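You operate a simulated robot arm through the tools that you are given. There is no shell and no other tool.

You run a simulated robot arm. Do the job below in one go: nothing can be reset, and whatever is moved stays where it is left.

JOB
Make room on the top of the drawer table for the purple relay. At the end: the grey filter from the top of the drawer table is in the filters drawer; the purple relay from the relays drawer stands where the grey filter stood; whatever was shut is shut again. Leave all else as you found it, and nothing knocked over (what rides in a drawer may roll over).

It is judged by the outcome, as a careful person would: the job done as asked, and still so three seconds after it is handed in. It fails if anything else is knocked over, pushed out of place, dropped, spilled or broken.

ROBOT AND FRAMES
A 7-joint arm with a two-finger parallel gripper, fixed in place. Base frame: the origin is at the foot of the arm, x ahead of it, y to its left, z up; the work surface is at about z = 820. Readings come in mm, degrees, newtons and seconds.
Its first joint turns from -149.0 to 149.0 degrees. Payload 3.43 kg.
The tool frame sits at the grasp point between the pads (the TCP): z along the fingers, y along the line on which they close. The tips reach 30 mm beyond it. Largest opening 94 mm; finger width 28, thickness 10; the body of the gripper, 50 by 96 mm, starts 55 mm behind the TCP.
Orientation is that of the tool frame in the base frame, as a unit quaternion [w, x, y, z]. With the fingers straight down and closing along the base's y, the tool's x points along the base's -x, its y along +y and its z along -z.

CONTROLS
- The arm moves only by the tool send_rows. Its argument "rows" is a list of rows, each an object of numbers (a shift or turn left out is 0, a gripper value left out holds the last): "x", "y", "z": the shift along the tool's x, y, z in mm; "rx", "ry", "rz": the turn, a rotation vector about the tool's x, y, z in degrees; "claw": the gripper command, from -1 (fully open) to 1 (shut), values between in proportion. In form: [{"x": .., "y": .., "z": .., "rx": .., "ry": .., "rz": .., "claw": ..}, ...]. A call has 1 to 20 rows; each row is the pose to reach, as a shift and turn from the pose commanded when the call began, along the tool's axes at that moment. Rows are played at 5 a second. More than 50 mm and 8.6 degrees between two rows, or a gripper value outside its range, and nothing of the call is played. A pose out of reach is approached as far as the arm can. The call stops where the force on the tool passes 40 N (or 10 N more than at its start, if that is more) or the arm is blocked; 0.2 s more then pass. Each finger travels about 45 mm/s and halts on what it meets, pressing with about 28 N; the grip force reading is that of the motor and also rises with nothing between the fingers. The clock runs only during rows and for 0.2 s after the last one: add rows that repeat a pose to give the fingers time. It gives the time, the measured TCP pose, the force on the tool (base axes), the opening and the grip force at its end, in the units of the frame above (readings bear some noise), with the torque about the TCP (base axes, N m) and any sound that the robot's microphone picked up.
- Cameras (640 x 400 px; columns grow to the right, rows downward): "scene" is fixed at [238.9, 508.7, 1566]; the picture's right is [0.62, -0.78, 0.00], its down [-0.61, -0.48, -0.63] and it looks along [0.49, 0.39, -0.78] (base axes); focal length 338 px, centre (320, 200). "wrist" rides on the gripper at [76, 14, -102] in the tool frame; the picture's right is [-0.18, 0.98, 0.00], its down [-0.75, -0.14, -0.64] and it looks along [-0.63, -0.12, 0.77] (tool axes); focal length 243 px, centre (320, 200). There is no depth. A picture from a camera that has moved, and an enlarged one, comes with that camera's place and axes in the base frame and with its lens. The place of the scene camera against the robot may be out by one fixed shift of up to 25 mm in any direction.
- grab_frame(camera): a new picture of that camera. It takes no simulated time.
- close_up(camera, box): a new picture of the part [left, top, right, bottom] of that camera's present view, enlarged. It takes no simulated time.
- job_done(): hands the job in; it is judged then, once.

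Nothing tells you positions but the pictures and the camera data. Unless the task says otherwise, let go and move clear before handing in.

The tools are called after "Emit:" as a command line: name --argument value ..., lists and objects as JSON in quotes. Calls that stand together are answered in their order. send_rows: Moves the arm, as the interface text tells. Its arguments: {"type":"object","properties":{"rows":{"type":"array","items":{"type":"object","properties":{"x":{"type":"number"},"y":{"type":"number"},"z":{"type":"number"},"rx":{"type":"number"},"ry":{"type":"number"},"rz":{"type":"number"},"claw":{"type":"number"}}}}},"required":["rows"]} The other tools are called the same way: grab_frame (camera) takes a picture; close_up (camera, box) takes an enlarged picture of a part of a camera's view; job_done () hands the job in.

At the start:

```text
clock: 0.0
position: [804.4, 575.4, 1142.2]
orientation: [0.0, -0.001, 1.0, 0.0]
ft_force: [-0.6, 0.0, 0.1]
moment: [-0.01, 0.0, 0.02]
finger_gap: 94.0
finger_force: 0.1
```

scene: 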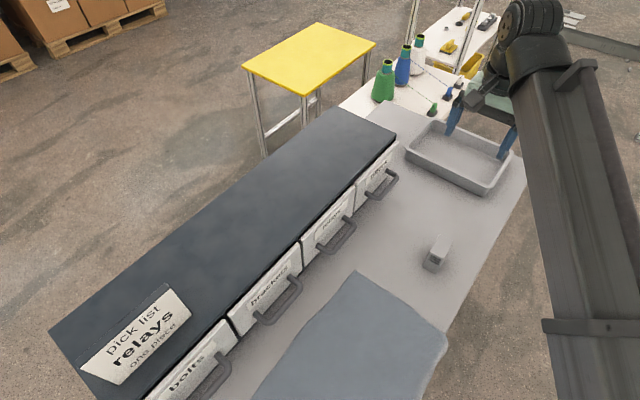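
wrist: 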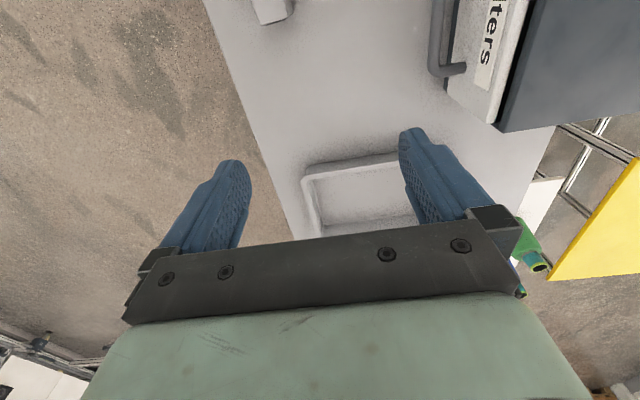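

I see a row of four drawers under a dark top, a tray, a mat, and a small grey object standing on the grey table surface. I will zoom in to read the labels and find the filter before moving.

Emit:
close_up --camera "scene" --box '[220, 120, 420, 245]'

Emit:
close_up --camera "scene" --box '[380, 200, 500, 290]'

Emit:
close_up --camera "scene" --box '[60, 240, 320, 400]'

Emit:
close_up --camera "scene" --box '[340, 0, 540, 125]'

Emit:
grab_frame --camera "wrist"

```text
3.20 times, centred on (320, 182) of scene
camera zoom: at [238.9, 508.7, 1566.0], right [0.62, -0.78, 0.0], down [-0.61, -0.48, -0.63], along [0.49, 0.39, -0.78], focal length 1081 px, centre (320, 256)
```

zoom: 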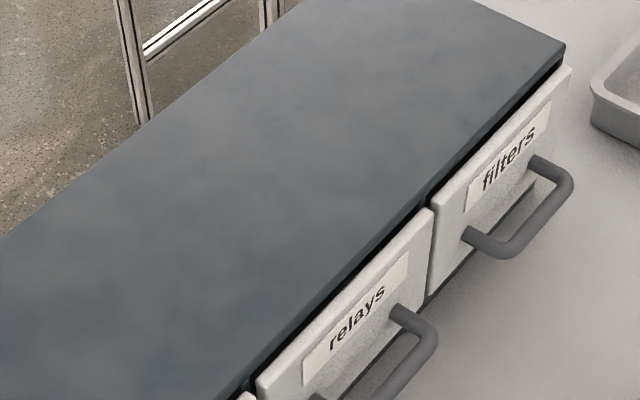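

```text
4.44 times, centred on (440, 245) of scene
camera zoom: at [238.9, 508.7, 1566.0], right [0.62, -0.78, 0.0], down [-0.61, -0.48, -0.63], along [0.49, 0.39, -0.78], focal length 1501 px, centre (-213, 0)
```

zoom: 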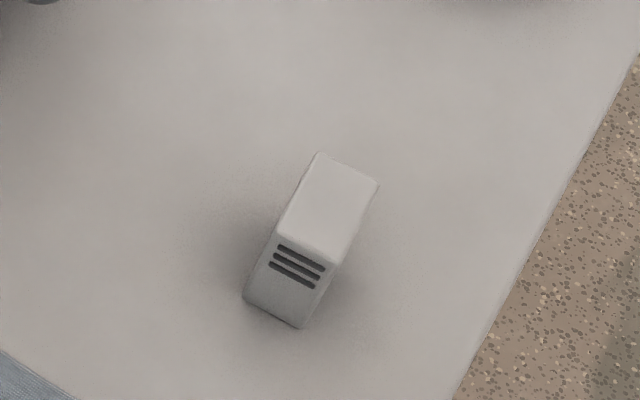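

```text
2.46 times, centred on (190, 320) of scene
camera zoom: at [238.9, 508.7, 1566.0], right [0.62, -0.78, 0.0], down [-0.61, -0.48, -0.63], along [0.49, 0.39, -0.78], focal length 832 px, centre (640, -95)
```

zoom: 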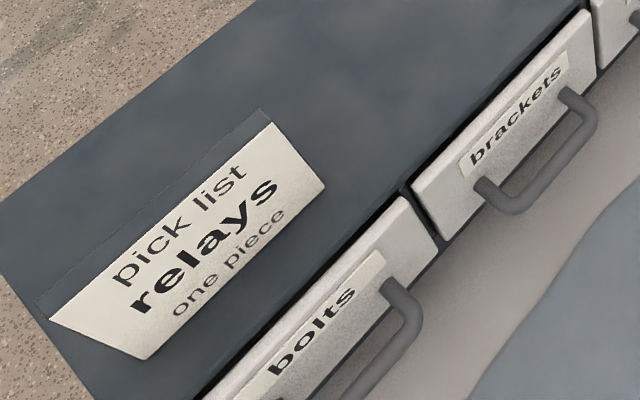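

```text
3.20 times, centred on (440, 62) of scene
camera zoom: at [238.9, 508.7, 1566.0], right [0.62, -0.78, 0.0], down [-0.61, -0.48, -0.63], along [0.49, 0.39, -0.78], focal length 1081 px, centre (-64, 640)
```

zoom: 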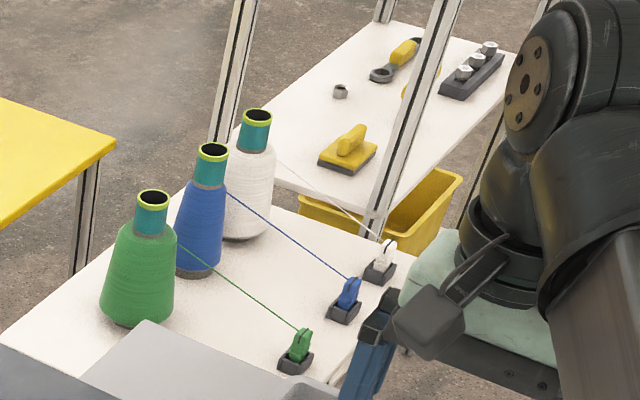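

```text
taken
camera wrist: at [727.7, 588.9, 1243.3], right [0.18, 0.98, 0.0], down [0.75, -0.14, 0.64], along [0.63, -0.12, -0.77], focal length 243 px, centre (320, 200)
```

wrist: 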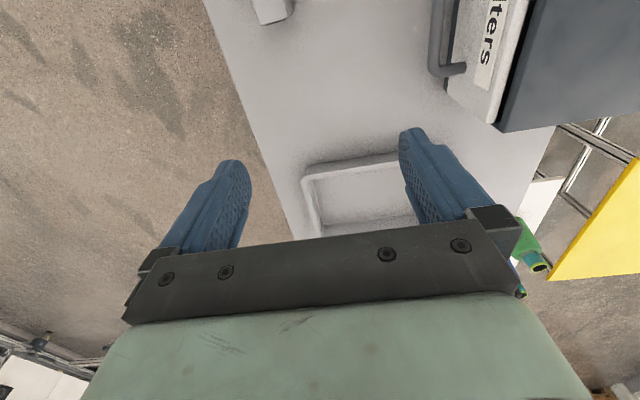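

The drawers run along x on the arm's left and open toward -y. In order of x they are bolts, brackets, relays and filters, and the filter stands at about (730, 540). I'll turn the wrist camera toward the drawers to get accurate positions.

Emit:
send_rows --rows '[{"x": 9, "y": -7, "rz": -7.5}, {"x": 18, "y": -14, "rz": -15}, {"x": 27, "y": -21, "rz": -22.5}, {"x": 36, "y": -28, "rz": -30}, {"x": 45, "y": -35, "rz": -37.5}, {"x": 54, "y": -42, "rz": -45}, {"x": 63, "y": -49, "rz": -52.5}, {"x": 72, "y": -56, "rz": -60}, {"x": 81, "y": -63, "rz": -67.5}, {"x": 90, "y": -70, "rz": -75}, {"x": 99, "y": -77, "rz": -82.5}, {"x": 104, "y": -84, "rz": -90}, {"x": 104, "y": -84, "rz": -90}]'

Emit:
grab_frame --camera "wrist"

Emit:
grab_frame --camera "scene"

```text
clock: 2.8
position: [702.1, 491.0, 1142.7]
orientation: [0.0, 0.708, -0.707, 0.0]
ft_force: [-0.6, 0.6, 0.3]
moment: [0.01, 0.02, 0.0]
finger_gap: 94.2
finger_force: 0.0
```

```text
taken
camera wrist: at [686.7, 415.0, 1244.6], right [-0.98, 0.18, 0.0], down [0.14, 0.75, 0.64], along [0.12, 0.63, -0.77], focal length 243 px, centre (320, 200)
```

wrist: 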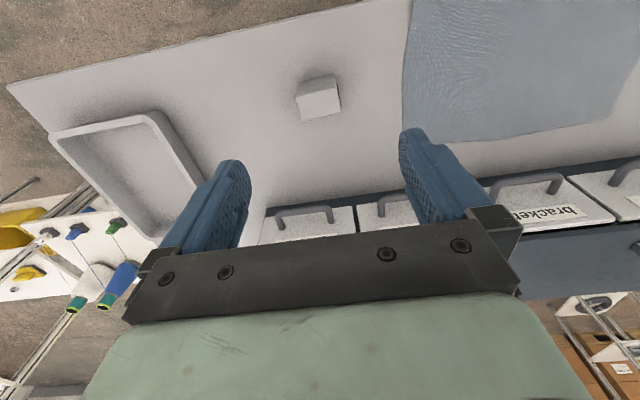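

```text
taken
```

scene: 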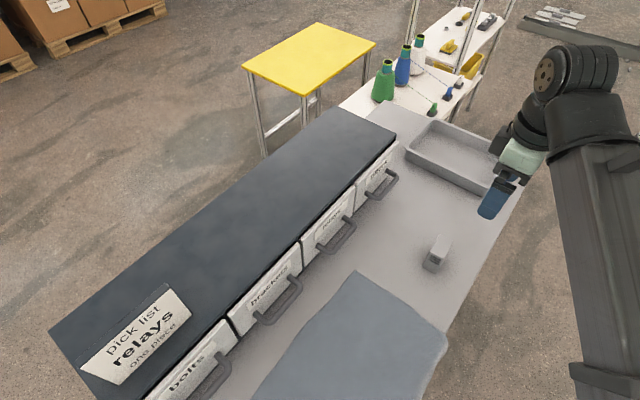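

The wrist camera now faces the drawers, and the filter, the filters handle and the relays handle are all in view. I'll zoom in to measure them.

Emit:
close_up --camera "wrist" --box '[240, 60, 400, 160]'

Emit:
close_up --camera "wrist" --box '[250, 150, 410, 250]'

Emit:
close_up --camera "wrist" --box '[460, 140, 640, 252]'

```text
4.00 times, centred on (320, 110) of wrist
camera zoom: at [686.7, 415.0, 1244.6], right [-0.98, 0.18, 0.0], down [0.14, 0.75, 0.64], along [0.12, 0.63, -0.77], focal length 970 px, centre (320, 560)
```

zoom: 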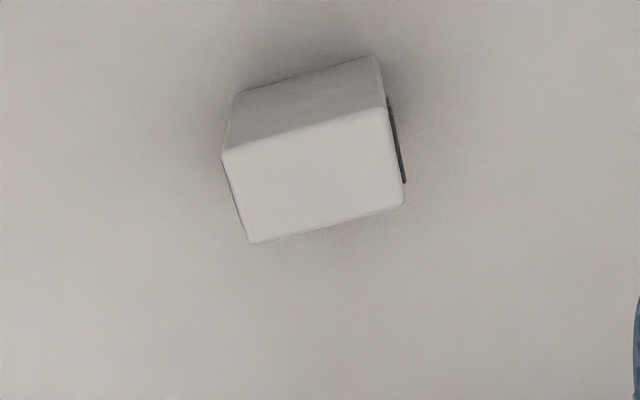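

```text
4.00 times, centred on (330, 200) of wrist
camera zoom: at [686.7, 415.0, 1244.6], right [-0.98, 0.18, 0.0], down [0.14, 0.75, 0.64], along [0.12, 0.63, -0.77], focal length 970 px, centre (280, 200)
```

zoom: 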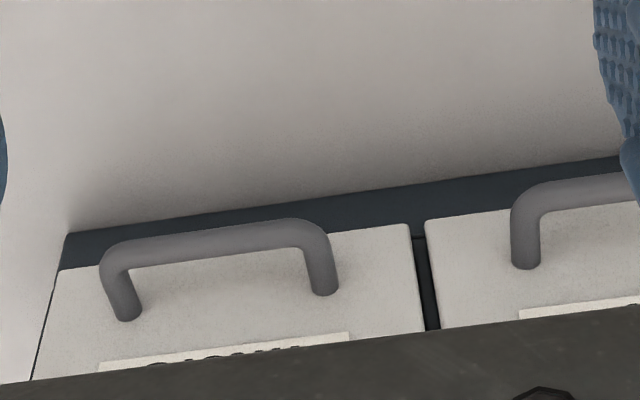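

```text
3.56 times, centred on (550, 196) of wrist
camera zoom: at [686.7, 415.0, 1244.6], right [-0.98, 0.18, 0.0], down [0.14, 0.75, 0.64], along [0.12, 0.63, -0.77], focal length 863 px, centre (-498, 214)
```

zoom: 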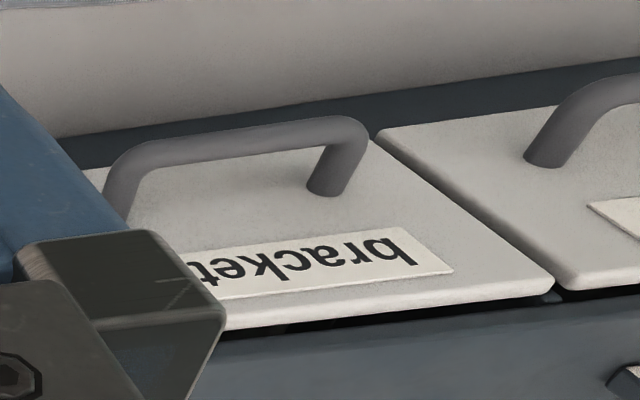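

I measured the positions:

| Item | Position |
|---|---|
| Filter | centre (711, 531), about 59x34 mm, 70 mm tall, yaw about 4° |
| Filters handle bar | centre (779, 713, 903) |
| Relays handle bar | centre (581, 713, 903) |
| Drawer fronts | y ≈ 755 |

I'll go back to the earlier tool yaw, tilt toward the drawers and approach the filters handle.

Emit:
send_rows --rows '[{"x": -8, "y": -7, "z": 2, "rz": 7.5}, {"x": -16, "y": -14, "z": 4, "rz": 15}, {"x": -24, "y": -21, "z": 6, "rz": 22.5}, {"x": -32, "y": -28, "z": 8, "rz": 30}, {"x": -40, "y": -35, "z": 10, "rz": 37.5}, {"x": -48, "y": -42, "z": 12, "rz": 45}, {"x": -56, "y": -49, "z": 14, "rz": 52.5}, {"x": -64, "y": -56, "z": 16, "rz": 60}, {"x": -72, "y": -63, "z": 18, "rz": 67.5}, {"x": -80, "y": -70, "z": 20, "rz": 75}, {"x": -88, "y": -77, "z": 22, "rz": 82.5}, {"x": -90, "y": -77, "z": 22, "rz": 90, "claw": 0.2}, {"x": -90, "y": -77, "z": 22, "rz": 90}]'

```text
clock: 5.6
position: [777.2, 579.9, 1119.3]
orientation: [0.001, 0.0, 1.0, 0.0]
ft_force: [-0.7, -0.2, 0.5]
moment: [0.02, -0.01, 0.0]
finger_gap: 41.2
finger_force: 0.1
```

Next I tilt 50° toward the drawer and stop at a pre-grasp point in front of the filters handle.

Emit:
send_rows --rows '[{"x": 0, "y": 9, "z": 20, "rx": -6.25}, {"x": 0, "y": 18, "z": 40, "rx": -12.5}, {"x": -1, "y": 27, "z": 60, "rx": -18.75}, {"x": -1, "y": 36, "z": 80, "rx": -25}, {"x": -1, "y": 45, "z": 100, "rx": -31.25}, {"x": -2, "y": 54, "z": 120, "rx": -37.5}, {"x": -2, "y": 62, "z": 142, "rx": -43.75}, {"x": -2, "y": 70, "z": 163, "rx": -50}, {"x": -2, "y": 70, "z": 163, "rx": -50}, {"x": -2, "y": 70, "z": 163, "rx": -50}]'

Emit:
grab_frame --camera "wrist"

Emit:
grab_frame --camera "scene"

```text
clock: 7.8
position: [778.4, 648.9, 956.1]
orientation: [0.0, -0.001, 0.906, 0.423]
ft_force: [-0.3, 0.3, 0.6]
moment: [0.03, -0.02, -0.04]
finger_gap: 37.6
finger_force: 0.0
```

```text
taken
camera wrist: at [702.3, 579.9, 1031.9], right [0.18, 0.63, 0.75], down [0.75, -0.58, 0.3], along [0.63, 0.51, -0.58], focal length 243 px, centre (320, 200)
```

wrist: 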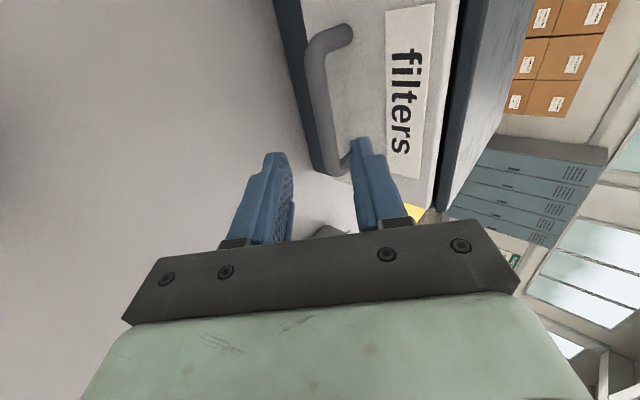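

```text
taken
```

scene: 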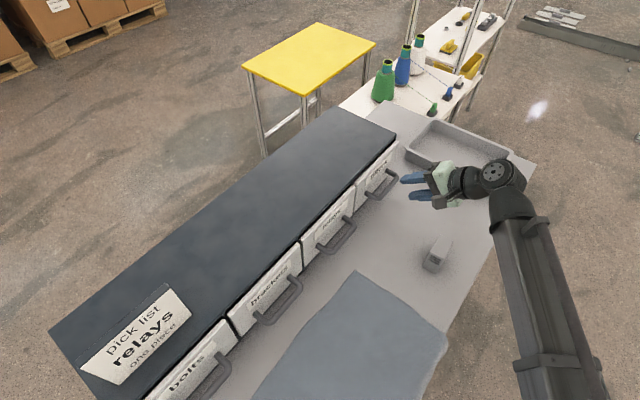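

The pose is reachable, and the bar lies about 83 mm ahead, centred between the fingers. I'll advance 70 mm and then close.

Emit:
send_rows --rows '[{"z": 14}, {"z": 28}, {"z": 42}, {"z": 56}, {"z": 70}, {"z": 70}]'

Emit:
grab_frame --camera "wrist"

```text
clock: 9.2
position: [779.8, 704.7, 910.8]
orientation: [0.001, 0.0, 0.906, 0.422]
ft_force: [-0.1, 0.1, 0.3]
moment: [0.01, -0.01, 0.0]
finger_gap: 37.8
finger_force: 0.1
```

```text
taken
camera wrist: at [703.3, 635.8, 987.2], right [0.18, 0.63, 0.75], down [0.75, -0.58, 0.3], along [0.63, 0.51, -0.58], focal length 243 px, centre (320, 200)
```

wrist: 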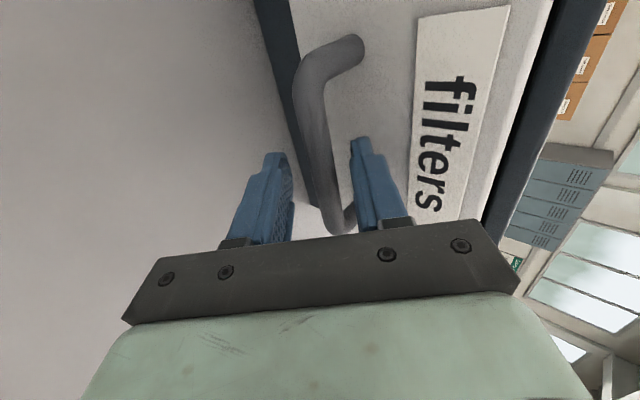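

The bar is between the fingers, so I'll close on it.

Emit:
send_rows --rows '[{"claw": 1}, {"claw": 1}, {"claw": 1}, {"claw": 1}]'

Emit:
grab_frame --camera "wrist"

```text
clock: 10.2
position: [779.0, 704.2, 912.0]
orientation: [0.001, -0.001, 0.906, 0.423]
ft_force: [2.6, 1.4, 19.3]
moment: [0.2, -0.45, 0.51]
finger_gap: 13.4
finger_force: 44.5
```

```text
taken
camera wrist: at [703.1, 635.4, 988.8], right [0.18, 0.63, 0.75], down [0.75, -0.58, 0.3], along [0.63, 0.51, -0.58], focal length 243 px, centre (320, 200)
```

wrist: 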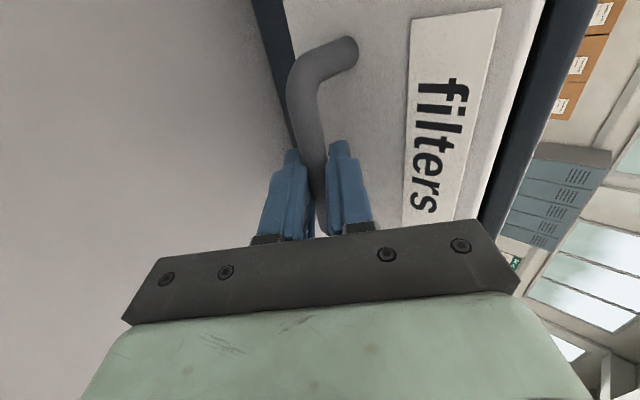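

The handle is gripped, with slight vertical loading. I'll relieve that a little and start pulling gently along -y.

Emit:
send_rows --rows '[{"y": 1.5, "z": -1.2}, {"y": -5, "z": -9}, {"y": -11.5, "z": -16.5}, {"y": -18, "z": -24}]'

Emit:
grab_frame --camera "scene"

```text
clock: 11.2
position: [779.3, 673.0, 912.6]
orientation: [0.0, 0.001, 0.906, 0.423]
ft_force: [6.3, 0.6, 10.4]
moment: [0.07, -0.86, 0.02]
finger_gap: 13.6
finger_force: 45.3
```

```text
taken
```

scene: 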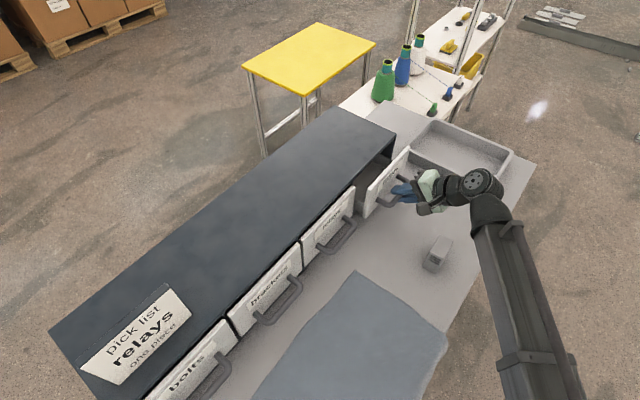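

The drawer is sliding. I'll keep pulling for about 110 mm more.

Emit:
send_rows --rows '[{"y": -7.1, "z": -8.4}, {"y": -14.1, "z": -16.9}, {"y": -21.2, "z": -25.3}, {"y": -28.3, "z": -33.7}, {"y": -35.4, "z": -42.1}, {"y": -42.4, "z": -50.6}, {"y": -49.5, "z": -59}, {"y": -56.6, "z": -67.4}, {"y": -63.6, "z": -75.8}, {"y": -70.7, "z": -84.3}, {"y": -70.7, "z": -84.3}]'

Emit:
grab_frame --camera "scene"

Emit:
grab_frame --camera "wrist"

```text
clock: 13.6
position: [778.6, 563.2, 912.0]
orientation: [0.0, -0.001, 0.907, 0.422]
ft_force: [8.1, -0.7, -10.9]
moment: [-0.09, -1.17, -0.19]
finger_gap: 13.6
finger_force: 44.4
```

```text
taken
```

scene: 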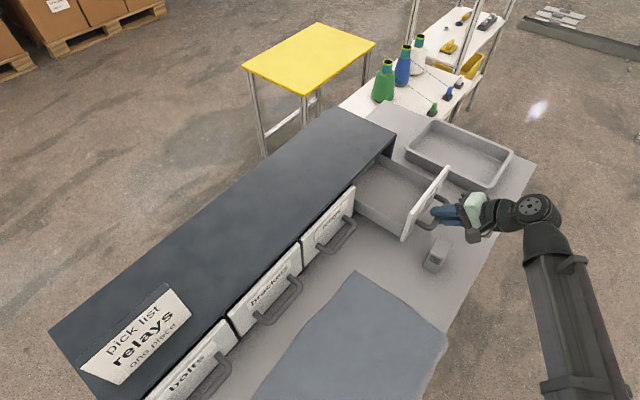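

```text
taken
camera wrist: at [703.3, 494.7, 989.4], right [0.18, 0.63, 0.75], down [0.75, -0.58, 0.31], along [0.63, 0.51, -0.58], focal length 243 px, centre (320, 200)
```

wrist: 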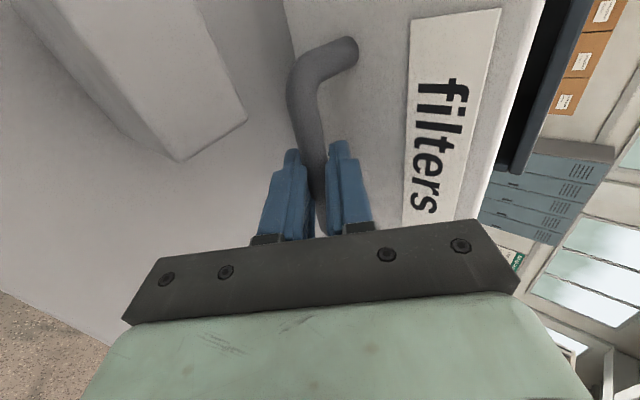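

Emit:
close_up --camera "scene" --box '[340, 130, 500, 280]'

```text
2.67 times, centred on (420, 205) of scene
camera zoom: at [238.9, 508.7, 1566.0], right [0.62, -0.78, 0.0], down [-0.61, -0.48, -0.63], along [0.49, 0.39, -0.78], focal length 901 px, centre (53, 187)
```

zoom: 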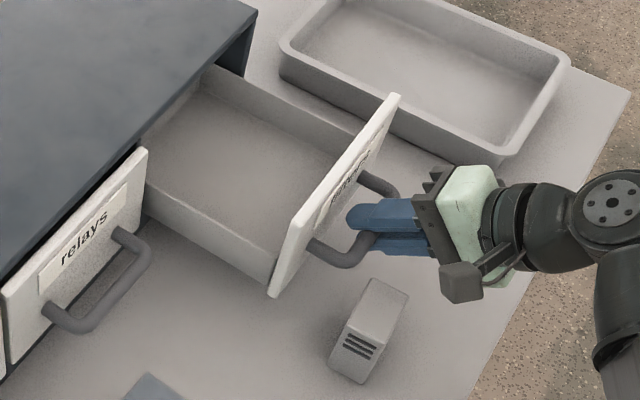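

The filters drawer is open about 140 mm and empty. I'll release the handle, back off along the tool axis, rise, and look into the drawer.

Emit:
send_rows --rows '[{"claw": 0.2}, {"claw": 0.2}, {"claw": 0.2}, {"claw": 0.2}, {"z": -12}, {"z": -26}, {"z": -40}, {"z": -54}, {"z": -68}, {"z": -80}, {"z": -80}]'

Emit:
grab_frame --camera "scene"

```text
clock: 16.0
position: [779.0, 501.8, 965.3]
orientation: [0.0, 0.0, 0.906, 0.423]
ft_force: [-0.7, -0.3, 0.6]
moment: [0.0, 0.03, 0.03]
finger_gap: 37.6
finger_force: 0.1
```

```text
taken
```

scene: 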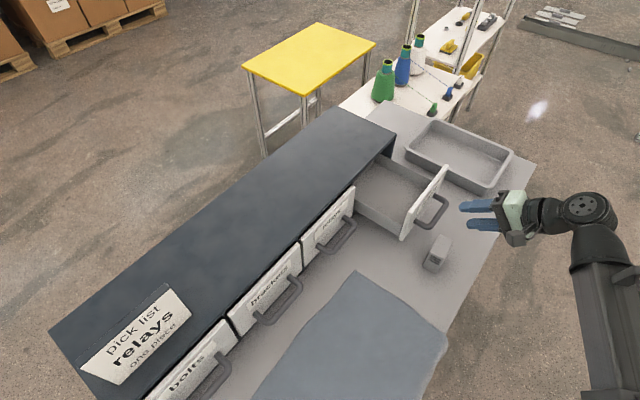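

Emit:
send_rows --rows '[{"x": 0, "y": 19, "z": -18, "rx": 0}, {"x": 9, "y": 38, "z": -37, "rx": 7}, {"x": 18, "y": 57, "z": -55, "rx": 14}, {"x": 28, "y": 75, "z": -73, "rx": 21}, {"x": 38, "y": 90, "z": -90, "rx": 28}, {"x": 48, "y": 105, "z": -105, "rx": 35}, {"x": 58, "y": 113, "z": -121, "rx": 42.5}, {"x": 68, "y": 113.5, "z": -121.4, "rx": 50}, {"x": 68, "y": 113.5, "z": -121.4, "rx": 50}]'

Emit:
grab_frame --camera "wrist"

```text
clock: 18.0
position: [710.1, 482.0, 1129.4]
orientation: [0.0, 0.0, 1.0, -0.002]
ft_force: [-0.3, 0.5, -1.5]
moment: [0.0, 0.02, 0.0]
finger_gap: 37.7
finger_force: 0.1
```

```text
taken
camera wrist: at [634.0, 497.5, 1231.7], right [0.18, 0.98, 0.0], down [0.75, -0.14, 0.64], along [0.63, -0.12, -0.77], focal length 243 px, centre (320, 200)
```

wrist: 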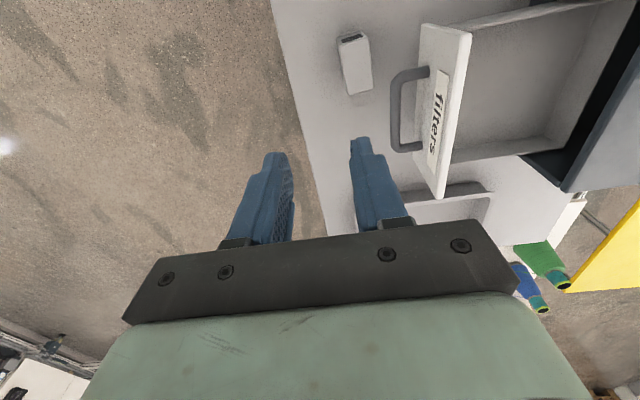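

Emit:
close_up --camera "wrist" --box '[320, 0, 640, 200]'

Emit:
close_up --camera "wrist" --box '[300, 10, 460, 110]'

```text
2.00 times, centred on (480, 100) of wrist
camera zoom: at [634.0, 497.5, 1231.7], right [0.18, 0.98, 0.0], down [0.75, -0.14, 0.64], along [0.63, -0.12, -0.77], focal length 485 px, centre (0, 400)
```

zoom: 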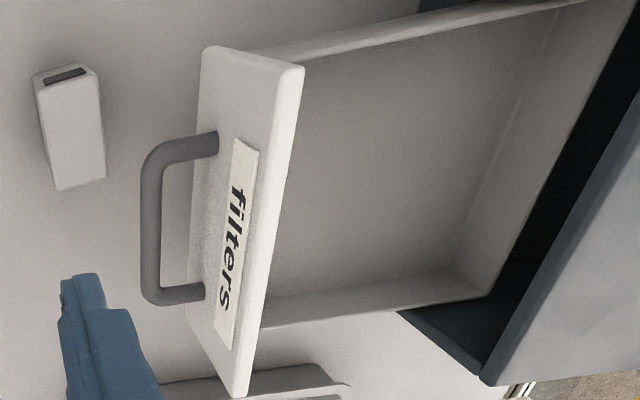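

```text
4.00 times, centred on (380, 60) of wrist
camera zoom: at [634.0, 497.5, 1231.7], right [0.18, 0.98, 0.0], down [0.75, -0.14, 0.64], along [0.63, -0.12, -0.77], focal length 970 px, centre (80, 760)
```

zoom: 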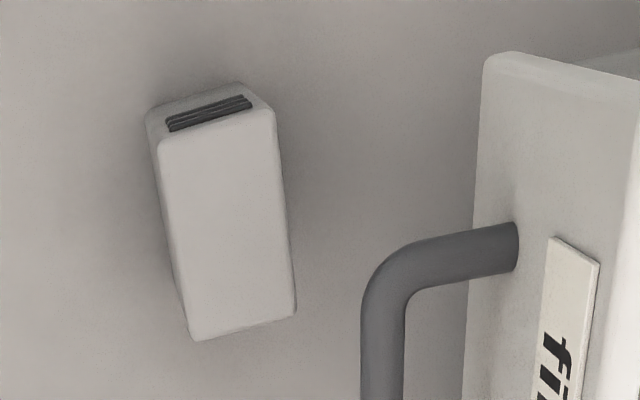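

The drawer interior is about x 693–865, y 624–814, with its floor near z 868. I'll grip the filter across its 60 mm length so I can tilt the tool and keep the filter upright, which means turning the wrist the other way.

Emit:
send_rows --rows '[{"rz": 7.5}, {"rz": 15}, {"rz": 22.5}, {"rz": 30}, {"rz": 37.5}, {"rz": 45}, {"rz": 52.5}, {"rz": 60}, {"rz": 67.5}, {"rz": 75}, {"rz": 82.5}, {"rz": 86.5, "claw": -0.75}, {"rz": 86.5}, {"rz": 86.5}]'

Emit:
grab_frame --camera "wrist"

Emit:
grab_frame --camera "scene"

```text
clock: 21.0
position: [710.0, 483.8, 1128.9]
orientation: [0.0, 0.685, 0.728, 0.0]
ft_force: [0.4, -0.6, 1.0]
moment: [0.01, -0.02, -0.03]
finger_gap: 82.2
finger_force: 0.1
```

```text
taken
camera wrist: at [720.2, 560.1, 1231.4], right [0.99, -0.12, 0.0], down [-0.1, -0.76, 0.64], along [-0.08, -0.64, -0.77], focal length 243 px, centre (320, 200)
```

wrist: 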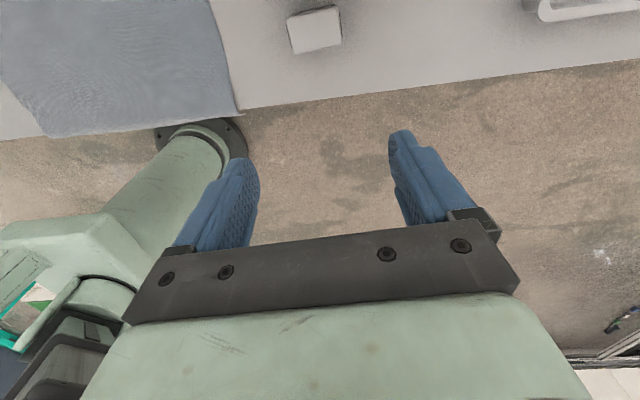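

```text
taken
```

scene: 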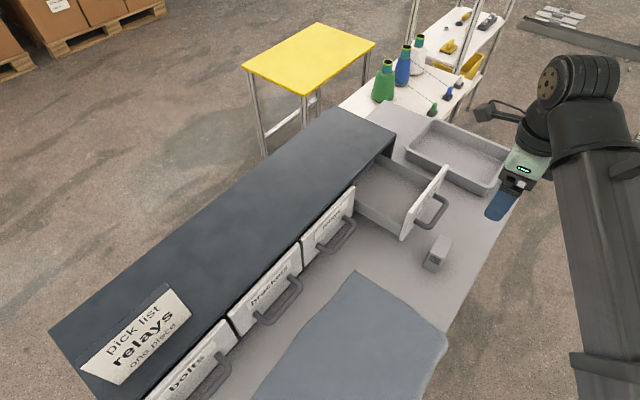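

Orientation reached, and the filter centre is confirmed at about (711, 531). I'll tilt 30° and descend to the pre-grasp pose.

Emit:
send_rows --rows '[{"y": 0.5, "z": 23, "ry": 3.75}, {"x": 0.5, "y": 1, "z": 46, "ry": 7.5}, {"x": 0.5, "y": 1.5, "z": 69, "ry": 11.25}, {"x": 1, "y": 2, "z": 92, "ry": 15}, {"x": 1, "y": 2.5, "z": 115, "ry": 18.75}, {"x": 1.5, "y": 3, "z": 138, "ry": 22.5}, {"x": 2, "y": 3.5, "z": 161, "ry": 26.25}, {"x": 2, "y": 3.8, "z": 185, "ry": 30}, {"x": 2, "y": 3.8, "z": 185, "ry": 30}, {"x": 2, "y": 3.8, "z": 185, "ry": 30}]'

Emit:
grab_frame --camera "wrist"

Emit:
grab_frame --camera "scene"

```text
clock: 23.2
position: [714.5, 485.0, 945.2]
orientation: [-0.188, 0.662, 0.703, 0.177]
ft_force: [-0.6, -0.8, -0.3]
moment: [-0.04, 0.0, -0.02]
finger_gap: 82.3
finger_force: 0.0
```

```text
taken
camera wrist: at [728.6, 500.7, 1071.4], right [0.99, -0.1, -0.09], down [-0.08, -0.98, 0.18], along [-0.11, -0.17, -0.98], focal length 243 px, centre (320, 200)
```

wrist: 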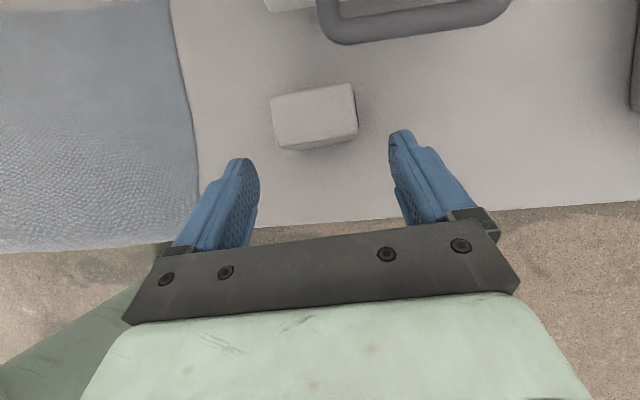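

```text
taken
```

scene: 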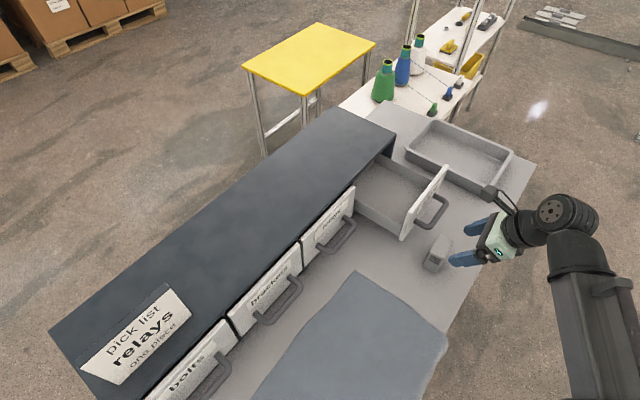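

The fingers straddle the filter in x. I'll advance along the tool axis to the grasp.

Emit:
send_rows --rows '[{"y": -0.7, "z": 14}, {"y": -0.7, "z": 28}, {"y": -0.7, "z": 42}, {"y": -0.7, "z": 56}, {"y": -0.7, "z": 70}, {"y": -0.7, "z": 81}, {"y": -0.7, "z": 81}]'

Emit:
grab_frame --camera "wrist"

Emit:
close_up --camera "scene" --box '[360, 160, 520, 300]'

```text
clock: 24.8
position: [712.0, 525.3, 874.9]
orientation: [-0.189, 0.661, 0.704, 0.177]
ft_force: [0.4, -0.6, 0.3]
moment: [0.01, -0.01, 0.02]
finger_gap: 82.1
finger_force: 0.1
```

```text
taken
camera wrist: at [724.3, 540.8, 1001.3], right [0.99, -0.1, -0.09], down [-0.08, -0.98, 0.18], along [-0.11, -0.17, -0.98], focal length 243 px, centre (320, 200)
```

wrist: 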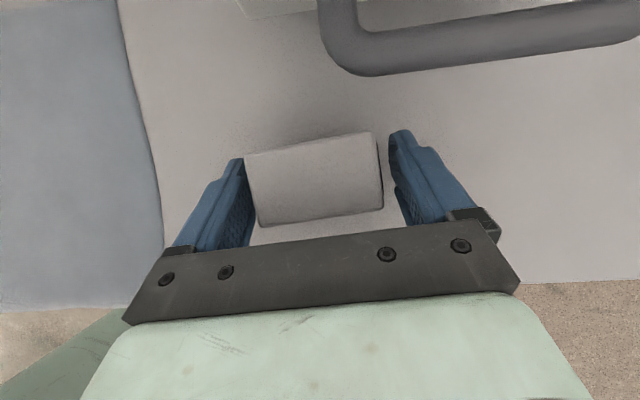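

```text
2.86 times, centred on (440, 230) of scene
camera zoom: at [238.9, 508.7, 1566.0], right [0.62, -0.78, 0.0], down [-0.61, -0.48, -0.63], along [0.49, 0.39, -0.78], focal length 965 px, centre (-23, 114)
```

zoom: 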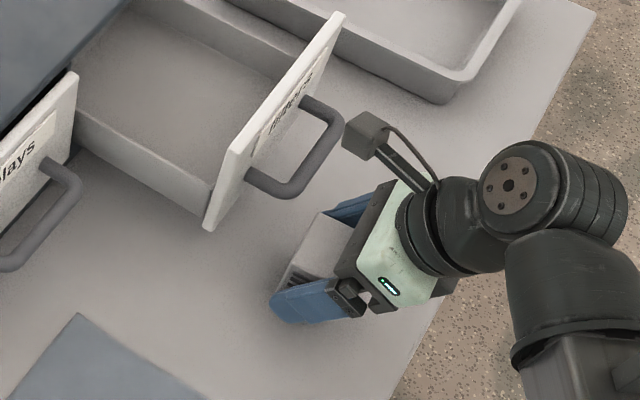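

Emit:
send_rows --rows '[{"y": -2}, {"y": -2, "claw": 1}, {"y": -2}, {"y": -2}, {"y": -2}, {"y": -2}]'

Emit:
grab_frame --camera "wrist"

```text
clock: 26.2
position: [709.7, 525.5, 873.6]
orientation: [-0.189, 0.662, 0.704, 0.177]
ft_force: [-0.5, 0.8, 0.1]
moment: [0.01, -0.03, 0.01]
finger_gap: 64.0
finger_force: 27.7
```

```text
taken
camera wrist: at [722.6, 540.3, 1000.8], right [0.99, -0.1, -0.09], down [-0.08, -0.98, 0.18], along [-0.11, -0.17, -0.98], focal length 243 px, centre (320, 200)
```

wrist: 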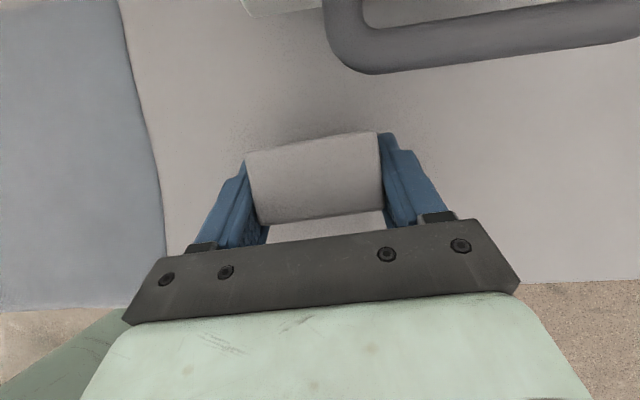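

The filter is gripped. I'll lift it straight up 190 mm.

Emit:
send_rows --rows '[{"x": 5, "z": -8.7}, {"x": 17, "z": -29.4}, {"x": 29, "z": -50.2}, {"x": 41, "z": -71}, {"x": 53, "z": -91.8}, {"x": 65, "z": -112.6}, {"x": 77, "z": -133.4}, {"x": 89, "z": -154.1}, {"x": 95, "z": -164.5}, {"x": 95, "z": -164.5}]'

Emit:
grab_frame --camera "wrist"

Emit:
grab_frame --camera "scene"

```text
clock: 28.4
position: [709.3, 523.7, 1063.2]
orientation: [-0.189, 0.662, 0.703, 0.178]
ft_force: [0.2, -0.2, -0.7]
moment: [-0.01, 0.0, -0.01]
finger_gap: 64.0
finger_force: 27.8
```

```text
taken
camera wrist: at [724.0, 540.2, 1189.9], right [0.99, -0.1, -0.09], down [-0.08, -0.98, 0.18], along [-0.11, -0.17, -0.98], focal length 243 px, centre (320, 200)
```

wrist: 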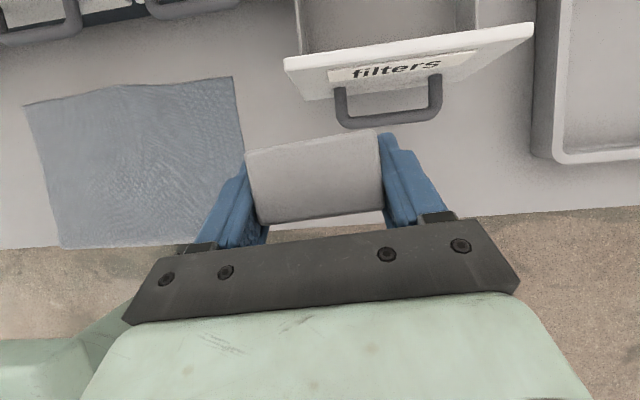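

```text
taken
```

scene: 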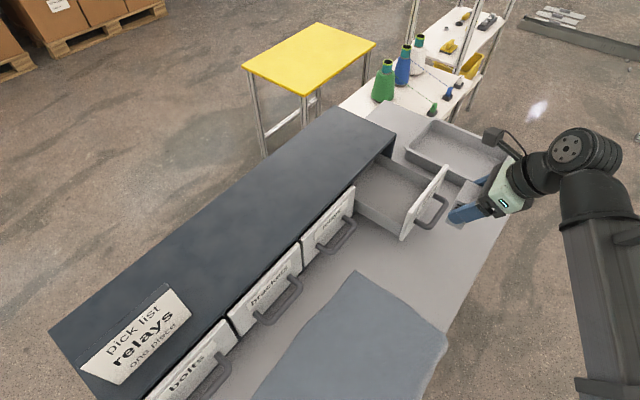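

Emit:
send_rows --rows '[{"x": 19.4, "y": 9.5, "z": 11.2}, {"x": 38.7, "y": 19, "z": 22.4}, {"x": 58, "y": 28.5, "z": 33.5}, {"x": 77.4, "y": 38, "z": 44.7}, {"x": 96.8, "y": 47.5, "z": 55.9}, {"x": 116, "y": 57, "z": 67}, {"x": 135.5, "y": 66.5, "z": 78.2}, {"x": 154.8, "y": 76, "z": 89.4}, {"x": 154.8, "y": 76, "z": 89.4}, {"x": 154.8, "y": 76, "z": 89.4}]'

Emit:
grab_frame --camera "wrist"

Emit:
grab_frame --camera "scene"

```text
clock: 30.6
position: [774.3, 708.5, 1063.4]
orientation: [-0.189, 0.662, 0.704, 0.177]
ft_force: [0.0, -1.0, -0.4]
moment: [0.02, -0.02, 0.0]
finger_gap: 63.6
finger_force: 28.5
```

```text
taken
camera wrist: at [787.9, 724.6, 1190.4], right [0.99, -0.1, -0.09], down [-0.08, -0.98, 0.18], along [-0.11, -0.17, -0.98], focal length 243 px, centre (320, 200)
```

wrist: 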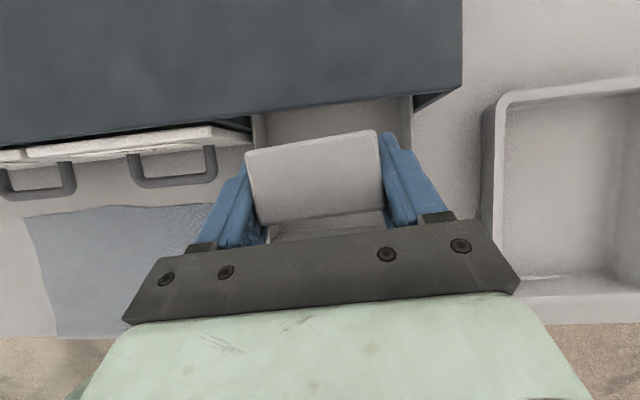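

```text
taken
```

scene: 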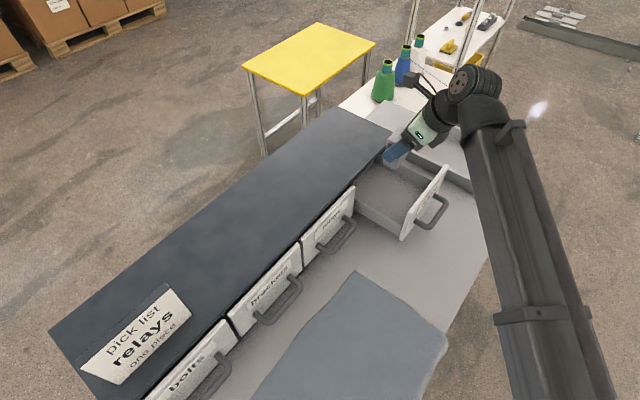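

The filter is above the open drawer with clearance on both sides. I'll lower it most of the way.

Emit:
send_rows --rows '[{"x": -7.2, "z": 12.5}, {"x": -14.4, "z": 25}, {"x": -21.7, "z": 37.5}, {"x": -28.9, "z": 50}, {"x": -36.1, "z": 62.5}, {"x": -43.3, "z": 75.1}, {"x": -50.6, "z": 87.6}, {"x": -57.8, "z": 100.1}, {"x": -63, "z": 109.1}, {"x": -63, "z": 109.1}]'

Emit:
grab_frame --camera "wrist"

Emit:
close_up --camera "scene" --box '[330, 80, 490, 250]'

```text
clock: 32.8
position: [774.1, 709.0, 937.2]
orientation: [-0.189, 0.662, 0.704, 0.177]
ft_force: [0.1, 0.0, -1.1]
moment: [0.02, 0.02, -0.03]
finger_gap: 64.3
finger_force: 27.2
```

```text
taken
camera wrist: at [786.7, 725.0, 1063.7], right [0.99, -0.1, -0.09], down [-0.08, -0.98, 0.18], along [-0.11, -0.17, -0.98], focal length 243 px, centre (320, 200)
```

wrist: 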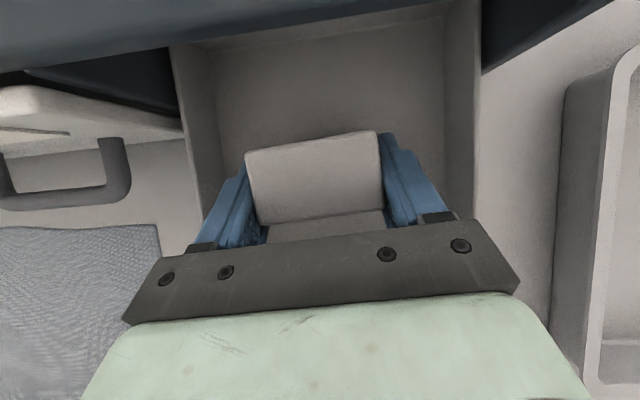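

```text
2.35 times, centred on (410, 165) of scene
camera zoom: at [238.9, 508.7, 1566.0], right [0.62, -0.78, 0.0], down [-0.61, -0.48, -0.63], along [0.49, 0.39, -0.78], focal length 795 px, centre (108, 282)
```

zoom: 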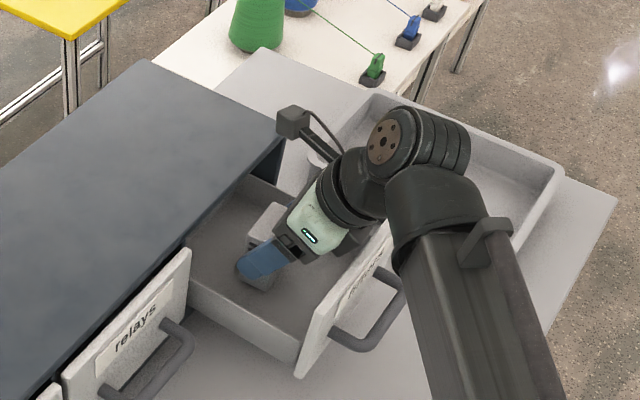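

Emit:
send_rows --rows '[{"x": -1, "z": 1.7}, {"x": -2, "z": 3.5}, {"x": -3, "z": 5.2}, {"x": -3, "z": 5.2}]'

```text
clock: 33.8
position: [773.8, 707.8, 932.0]
orientation: [-0.188, 0.662, 0.703, 0.178]
ft_force: [0.1, -0.3, -0.9]
moment: [-0.01, -0.03, 0.02]
finger_gap: 63.8
finger_force: 28.2
```

Emit:
send_rows --rows '[{"x": -0.75, "z": 1.3}, {"x": -1.5, "z": 2.6}, {"x": -2, "z": 3.5}, {"x": -2, "z": 3.5}]'

```text
clock: 34.8
position: [773.3, 708.1, 928.4]
orientation: [-0.188, 0.662, 0.703, 0.177]
ft_force: [-1.1, -0.1, 2.9]
moment: [-0.01, -0.05, 0.0]
finger_gap: 64.1
finger_force: 27.8
```

Emit:
send_rows --rows '[{"x": -0.5, "z": 0.9}, {"x": -1, "z": 1.7}, {"x": -1, "z": 1.7}]'

```text
clock: 35.6
position: [773.4, 708.5, 928.1]
orientation: [-0.189, 0.662, 0.703, 0.179]
ft_force: [0.9, 0.0, 19.8]
moment: [-0.02, 0.08, 0.03]
finger_gap: 64.0
finger_force: 28.1
```

The filter is on the drawer floor. I'll ease off the load, open, and rise straight up.

Emit:
send_rows --rows '[{"x": 0.8, "z": -1.3}, {"x": 0.8, "z": -1.3, "claw": -0.7}, {"x": 0.8, "z": -1.3}, {"x": 0.8, "z": -1.3}, {"x": 0.8, "z": -1.3}]'

Emit:
grab_frame --camera "wrist"

```text
clock: 36.8
position: [773.5, 707.4, 927.7]
orientation: [-0.189, 0.662, 0.704, 0.177]
ft_force: [-1.2, 1.2, 0.9]
moment: [0.02, -0.01, 0.01]
finger_gap: 79.7
finger_force: 0.1
```

```text
taken
camera wrist: at [787.2, 724.1, 1054.4], right [0.99, -0.1, -0.09], down [-0.08, -0.98, 0.18], along [-0.11, -0.17, -0.98], focal length 243 px, centre (320, 200)
```

wrist: 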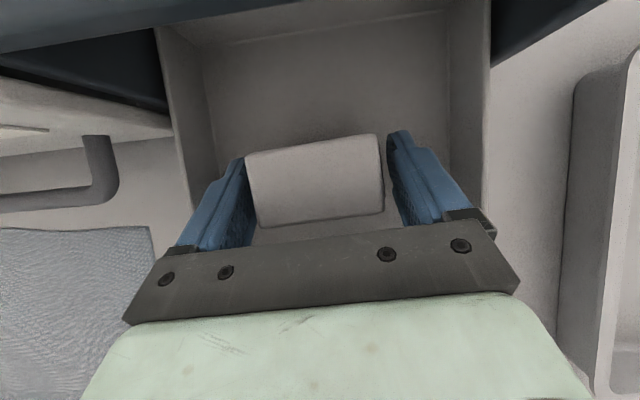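

Emit:
send_rows --rows '[{"x": 4, "z": -6.9}, {"x": 12, "z": -20.8}, {"x": 20, "z": -34.6}, {"x": 30, "z": -52}, {"x": 40, "z": -69.3}, {"x": 50, "z": -86.6}, {"x": 60, "z": -104}, {"x": 70, "z": -121}, {"x": 75, "z": -130}, {"x": 75, "z": -130}]'

Emit:
grab_frame --camera "wrist"

Emit:
grab_frame --camera "scene"

```text
clock: 39.0
position: [774.2, 708.3, 1078.7]
orientation: [-0.189, 0.661, 0.704, 0.177]
ft_force: [-0.8, 0.0, -0.4]
moment: [0.02, 0.02, -0.03]
finger_gap: 79.7
finger_force: 0.1
```

```text
taken
camera wrist: at [787.2, 723.9, 1205.3], right [0.99, -0.1, -0.09], down [-0.08, -0.98, 0.18], along [-0.11, -0.17, -0.98], focal length 243 px, centre (320, 200)
```

wrist: 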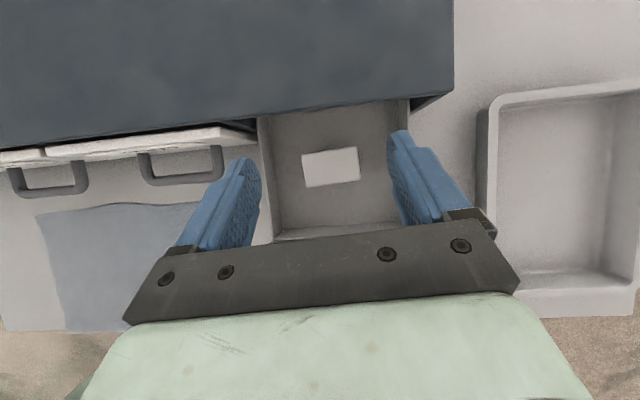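

```text
taken
```

scene: 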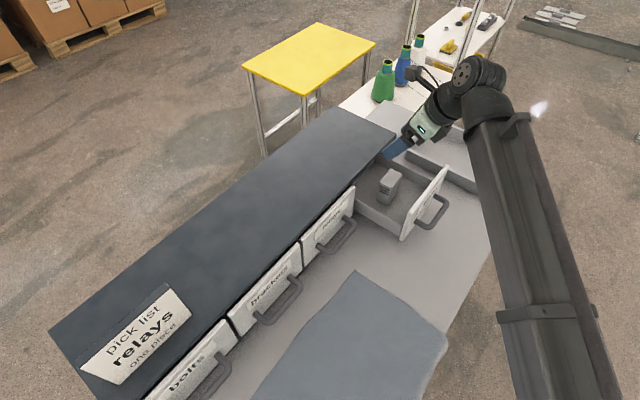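

The filter stands upright in the drawer. I'll back out, untilt, and turn back to the handle-gripping orientation so I can shut this drawer under control.

Emit:
send_rows --rows '[{"x": -18, "y": -1.5, "z": -18, "ry": -3.75}, {"x": -37, "y": -3, "z": -36, "ry": -7.5}, {"x": -55, "y": -4.5, "z": -54, "ry": -11.25}, {"x": -74, "y": -6, "z": -72, "ry": -15}, {"x": -92, "y": -7.5, "z": -90, "ry": -18.75}, {"x": -111, "y": -9, "z": -108, "ry": -22.5}, {"x": -130, "y": -10.5, "z": -126, "ry": -26.25}, {"x": -148, "y": -12, "z": -143, "ry": -30}, {"x": -148, "y": -12, "z": -143, "ry": -30}]'

Emit:
send_rows --rows '[{"rz": -7.5}, {"rz": -15}, {"rz": -22.5}, {"rz": -30}, {"rz": -37.5}, {"rz": -45}, {"rz": -52.5}, {"rz": -60}, {"rz": -67.5}, {"rz": -75}, {"rz": -82.5}, {"rz": -86.5, "claw": 0.2}, {"rz": -86.5}, {"rz": -86.5}]'

Emit:
grab_frame --camera "wrist"

```text
clock: 41.0
position: [774.1, 508.6, 1126.0]
orientation: [0.001, 0.685, 0.728, -0.001]
ft_force: [0.2, 0.4, -0.1]
moment: [-0.04, -0.05, -0.01]
finger_gap: 79.6
finger_force: 0.0
```

```text
clock: 44.0
position: [774.4, 508.8, 1127.4]
orientation: [0.0, 0.0, 1.0, -0.001]
ft_force: [0.3, 0.1, 0.0]
moment: [0.0, -0.01, 0.04]
finger_gap: 37.6
finger_force: 0.1
```

```text
taken
camera wrist: at [698.2, 523.0, 1229.9], right [0.18, 0.98, 0.0], down [0.75, -0.14, 0.64], along [0.63, -0.12, -0.77], focal length 243 px, centre (320, 200)
```

wrist: 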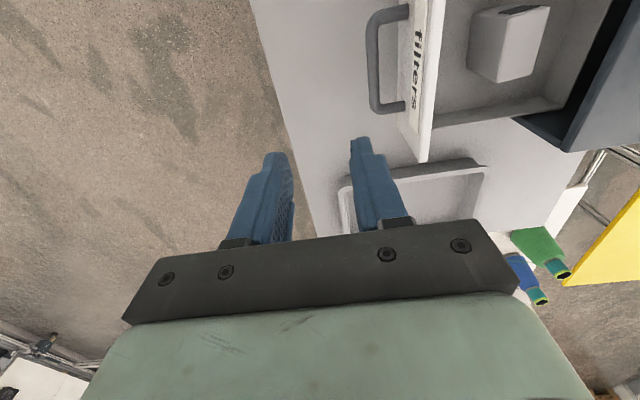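

Emit:
send_rows --rows '[{"x": -0.5, "y": -1, "z": 20, "rx": -6.25}, {"x": -1, "y": -2, "z": 40, "rx": -12.5}, {"x": -1.5, "y": -3, "z": 60, "rx": -18.75}, {"x": -2, "y": -4, "z": 80, "rx": -25}, {"x": -3, "y": -5, "z": 100, "rx": -31.25}, {"x": -4, "y": -6, "z": 120, "rx": -37.5}, {"x": -4.6, "y": -7, "z": 141, "rx": -43.75}, {"x": -4.6, "y": -7, "z": 162, "rx": -50}, {"x": -4.6, "y": -7, "z": 162, "rx": -50}, {"x": -4.6, "y": -7, "z": 162, "rx": -50}]'

Emit:
grab_frame --camera "wrist"

```text
clock: 46.2
position: [778.8, 501.5, 966.7]
orientation: [0.0, 0.0, 0.906, 0.423]
ft_force: [-0.9, 0.1, 0.5]
moment: [0.02, 0.01, 0.0]
finger_gap: 37.7
finger_force: 0.0
```

```text
taken
camera wrist: at [703.0, 431.9, 1043.2], right [0.18, 0.63, 0.75], down [0.75, -0.58, 0.3], along [0.63, 0.51, -0.58], focal length 243 px, centre (320, 200)
```

wrist: 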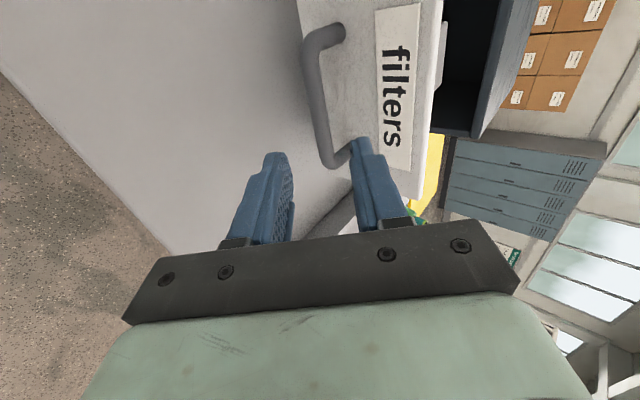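

Emit:
send_rows --rows '[{"z": 14}, {"z": 28}, {"z": 42}, {"z": 56}, {"z": 70}, {"z": 81}, {"z": 81}]'

Emit:
send_rows --rows '[{"claw": 1}, {"claw": 1}, {"claw": 1}, {"claw": 1}]'

Emit:
grab_frame --camera "wrist"

```text
clock: 47.8
position: [777.8, 563.9, 912.5]
orientation: [0.0, 0.0, 0.907, 0.422]
ft_force: [0.6, 0.6, -0.2]
moment: [0.0, -0.05, 0.01]
finger_gap: 37.4
finger_force: 0.1
```

```text
clock: 48.8
position: [778.8, 563.9, 914.6]
orientation: [0.0, 0.001, 0.906, 0.423]
ft_force: [0.3, -0.1, 4.8]
moment: [0.08, -0.52, 0.42]
finger_gap: 13.2
finger_force: 45.3
```

```text
taken
camera wrist: at [702.0, 494.7, 990.5], right [0.18, 0.63, 0.75], down [0.75, -0.58, 0.3], along [0.63, 0.51, -0.58], focal length 243 px, centre (320, 200)
```

wrist: 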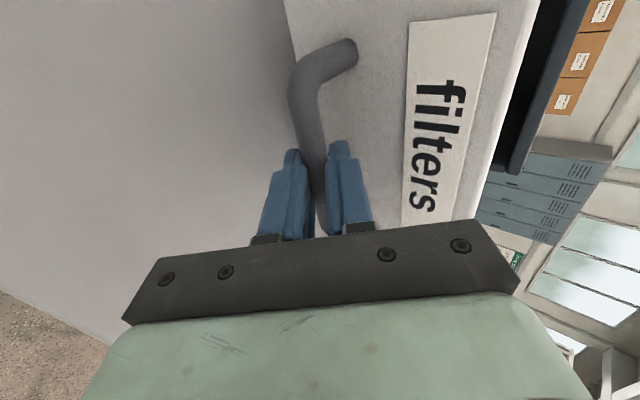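

Handle gripped. I'll push the drawer in slowly.

Emit:
send_rows --rows '[{"y": 3.2, "z": 3.8}, {"y": 9.6, "z": 11.5}, {"y": 16.1, "z": 19.2}, {"y": 22.5, "z": 26.8}, {"y": 28.9, "z": 34.5}, {"y": 35.4, "z": 42.1}, {"y": 41.8, "z": 49.8}, {"y": 48.2, "z": 57.5}, {"y": 54.7, "z": 65.1}, {"y": 61.1, "z": 72.8}, {"y": 67.5, "z": 80.4}, {"y": 73.9, "z": 88.1}, {"y": 80.4, "z": 95.8}, {"y": 83.6, "z": 99.6}, {"y": 86.8, "z": 103.4}, {"y": 86.8, "z": 103.4}]'

Emit:
grab_frame --camera "scene"

```text
clock: 52.2
position: [779.0, 698.4, 913.1]
orientation: [0.0, 0.0, 0.906, 0.423]
ft_force: [-20.4, 1.4, 8.4]
moment: [0.15, -0.81, 0.07]
finger_gap: 13.4
finger_force: 44.5
```

```text
taken
```

scene: 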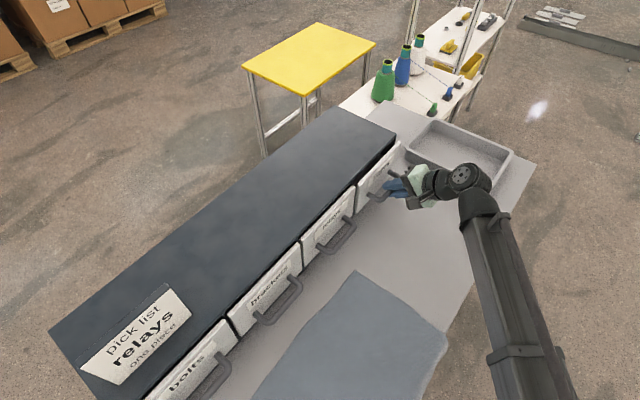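

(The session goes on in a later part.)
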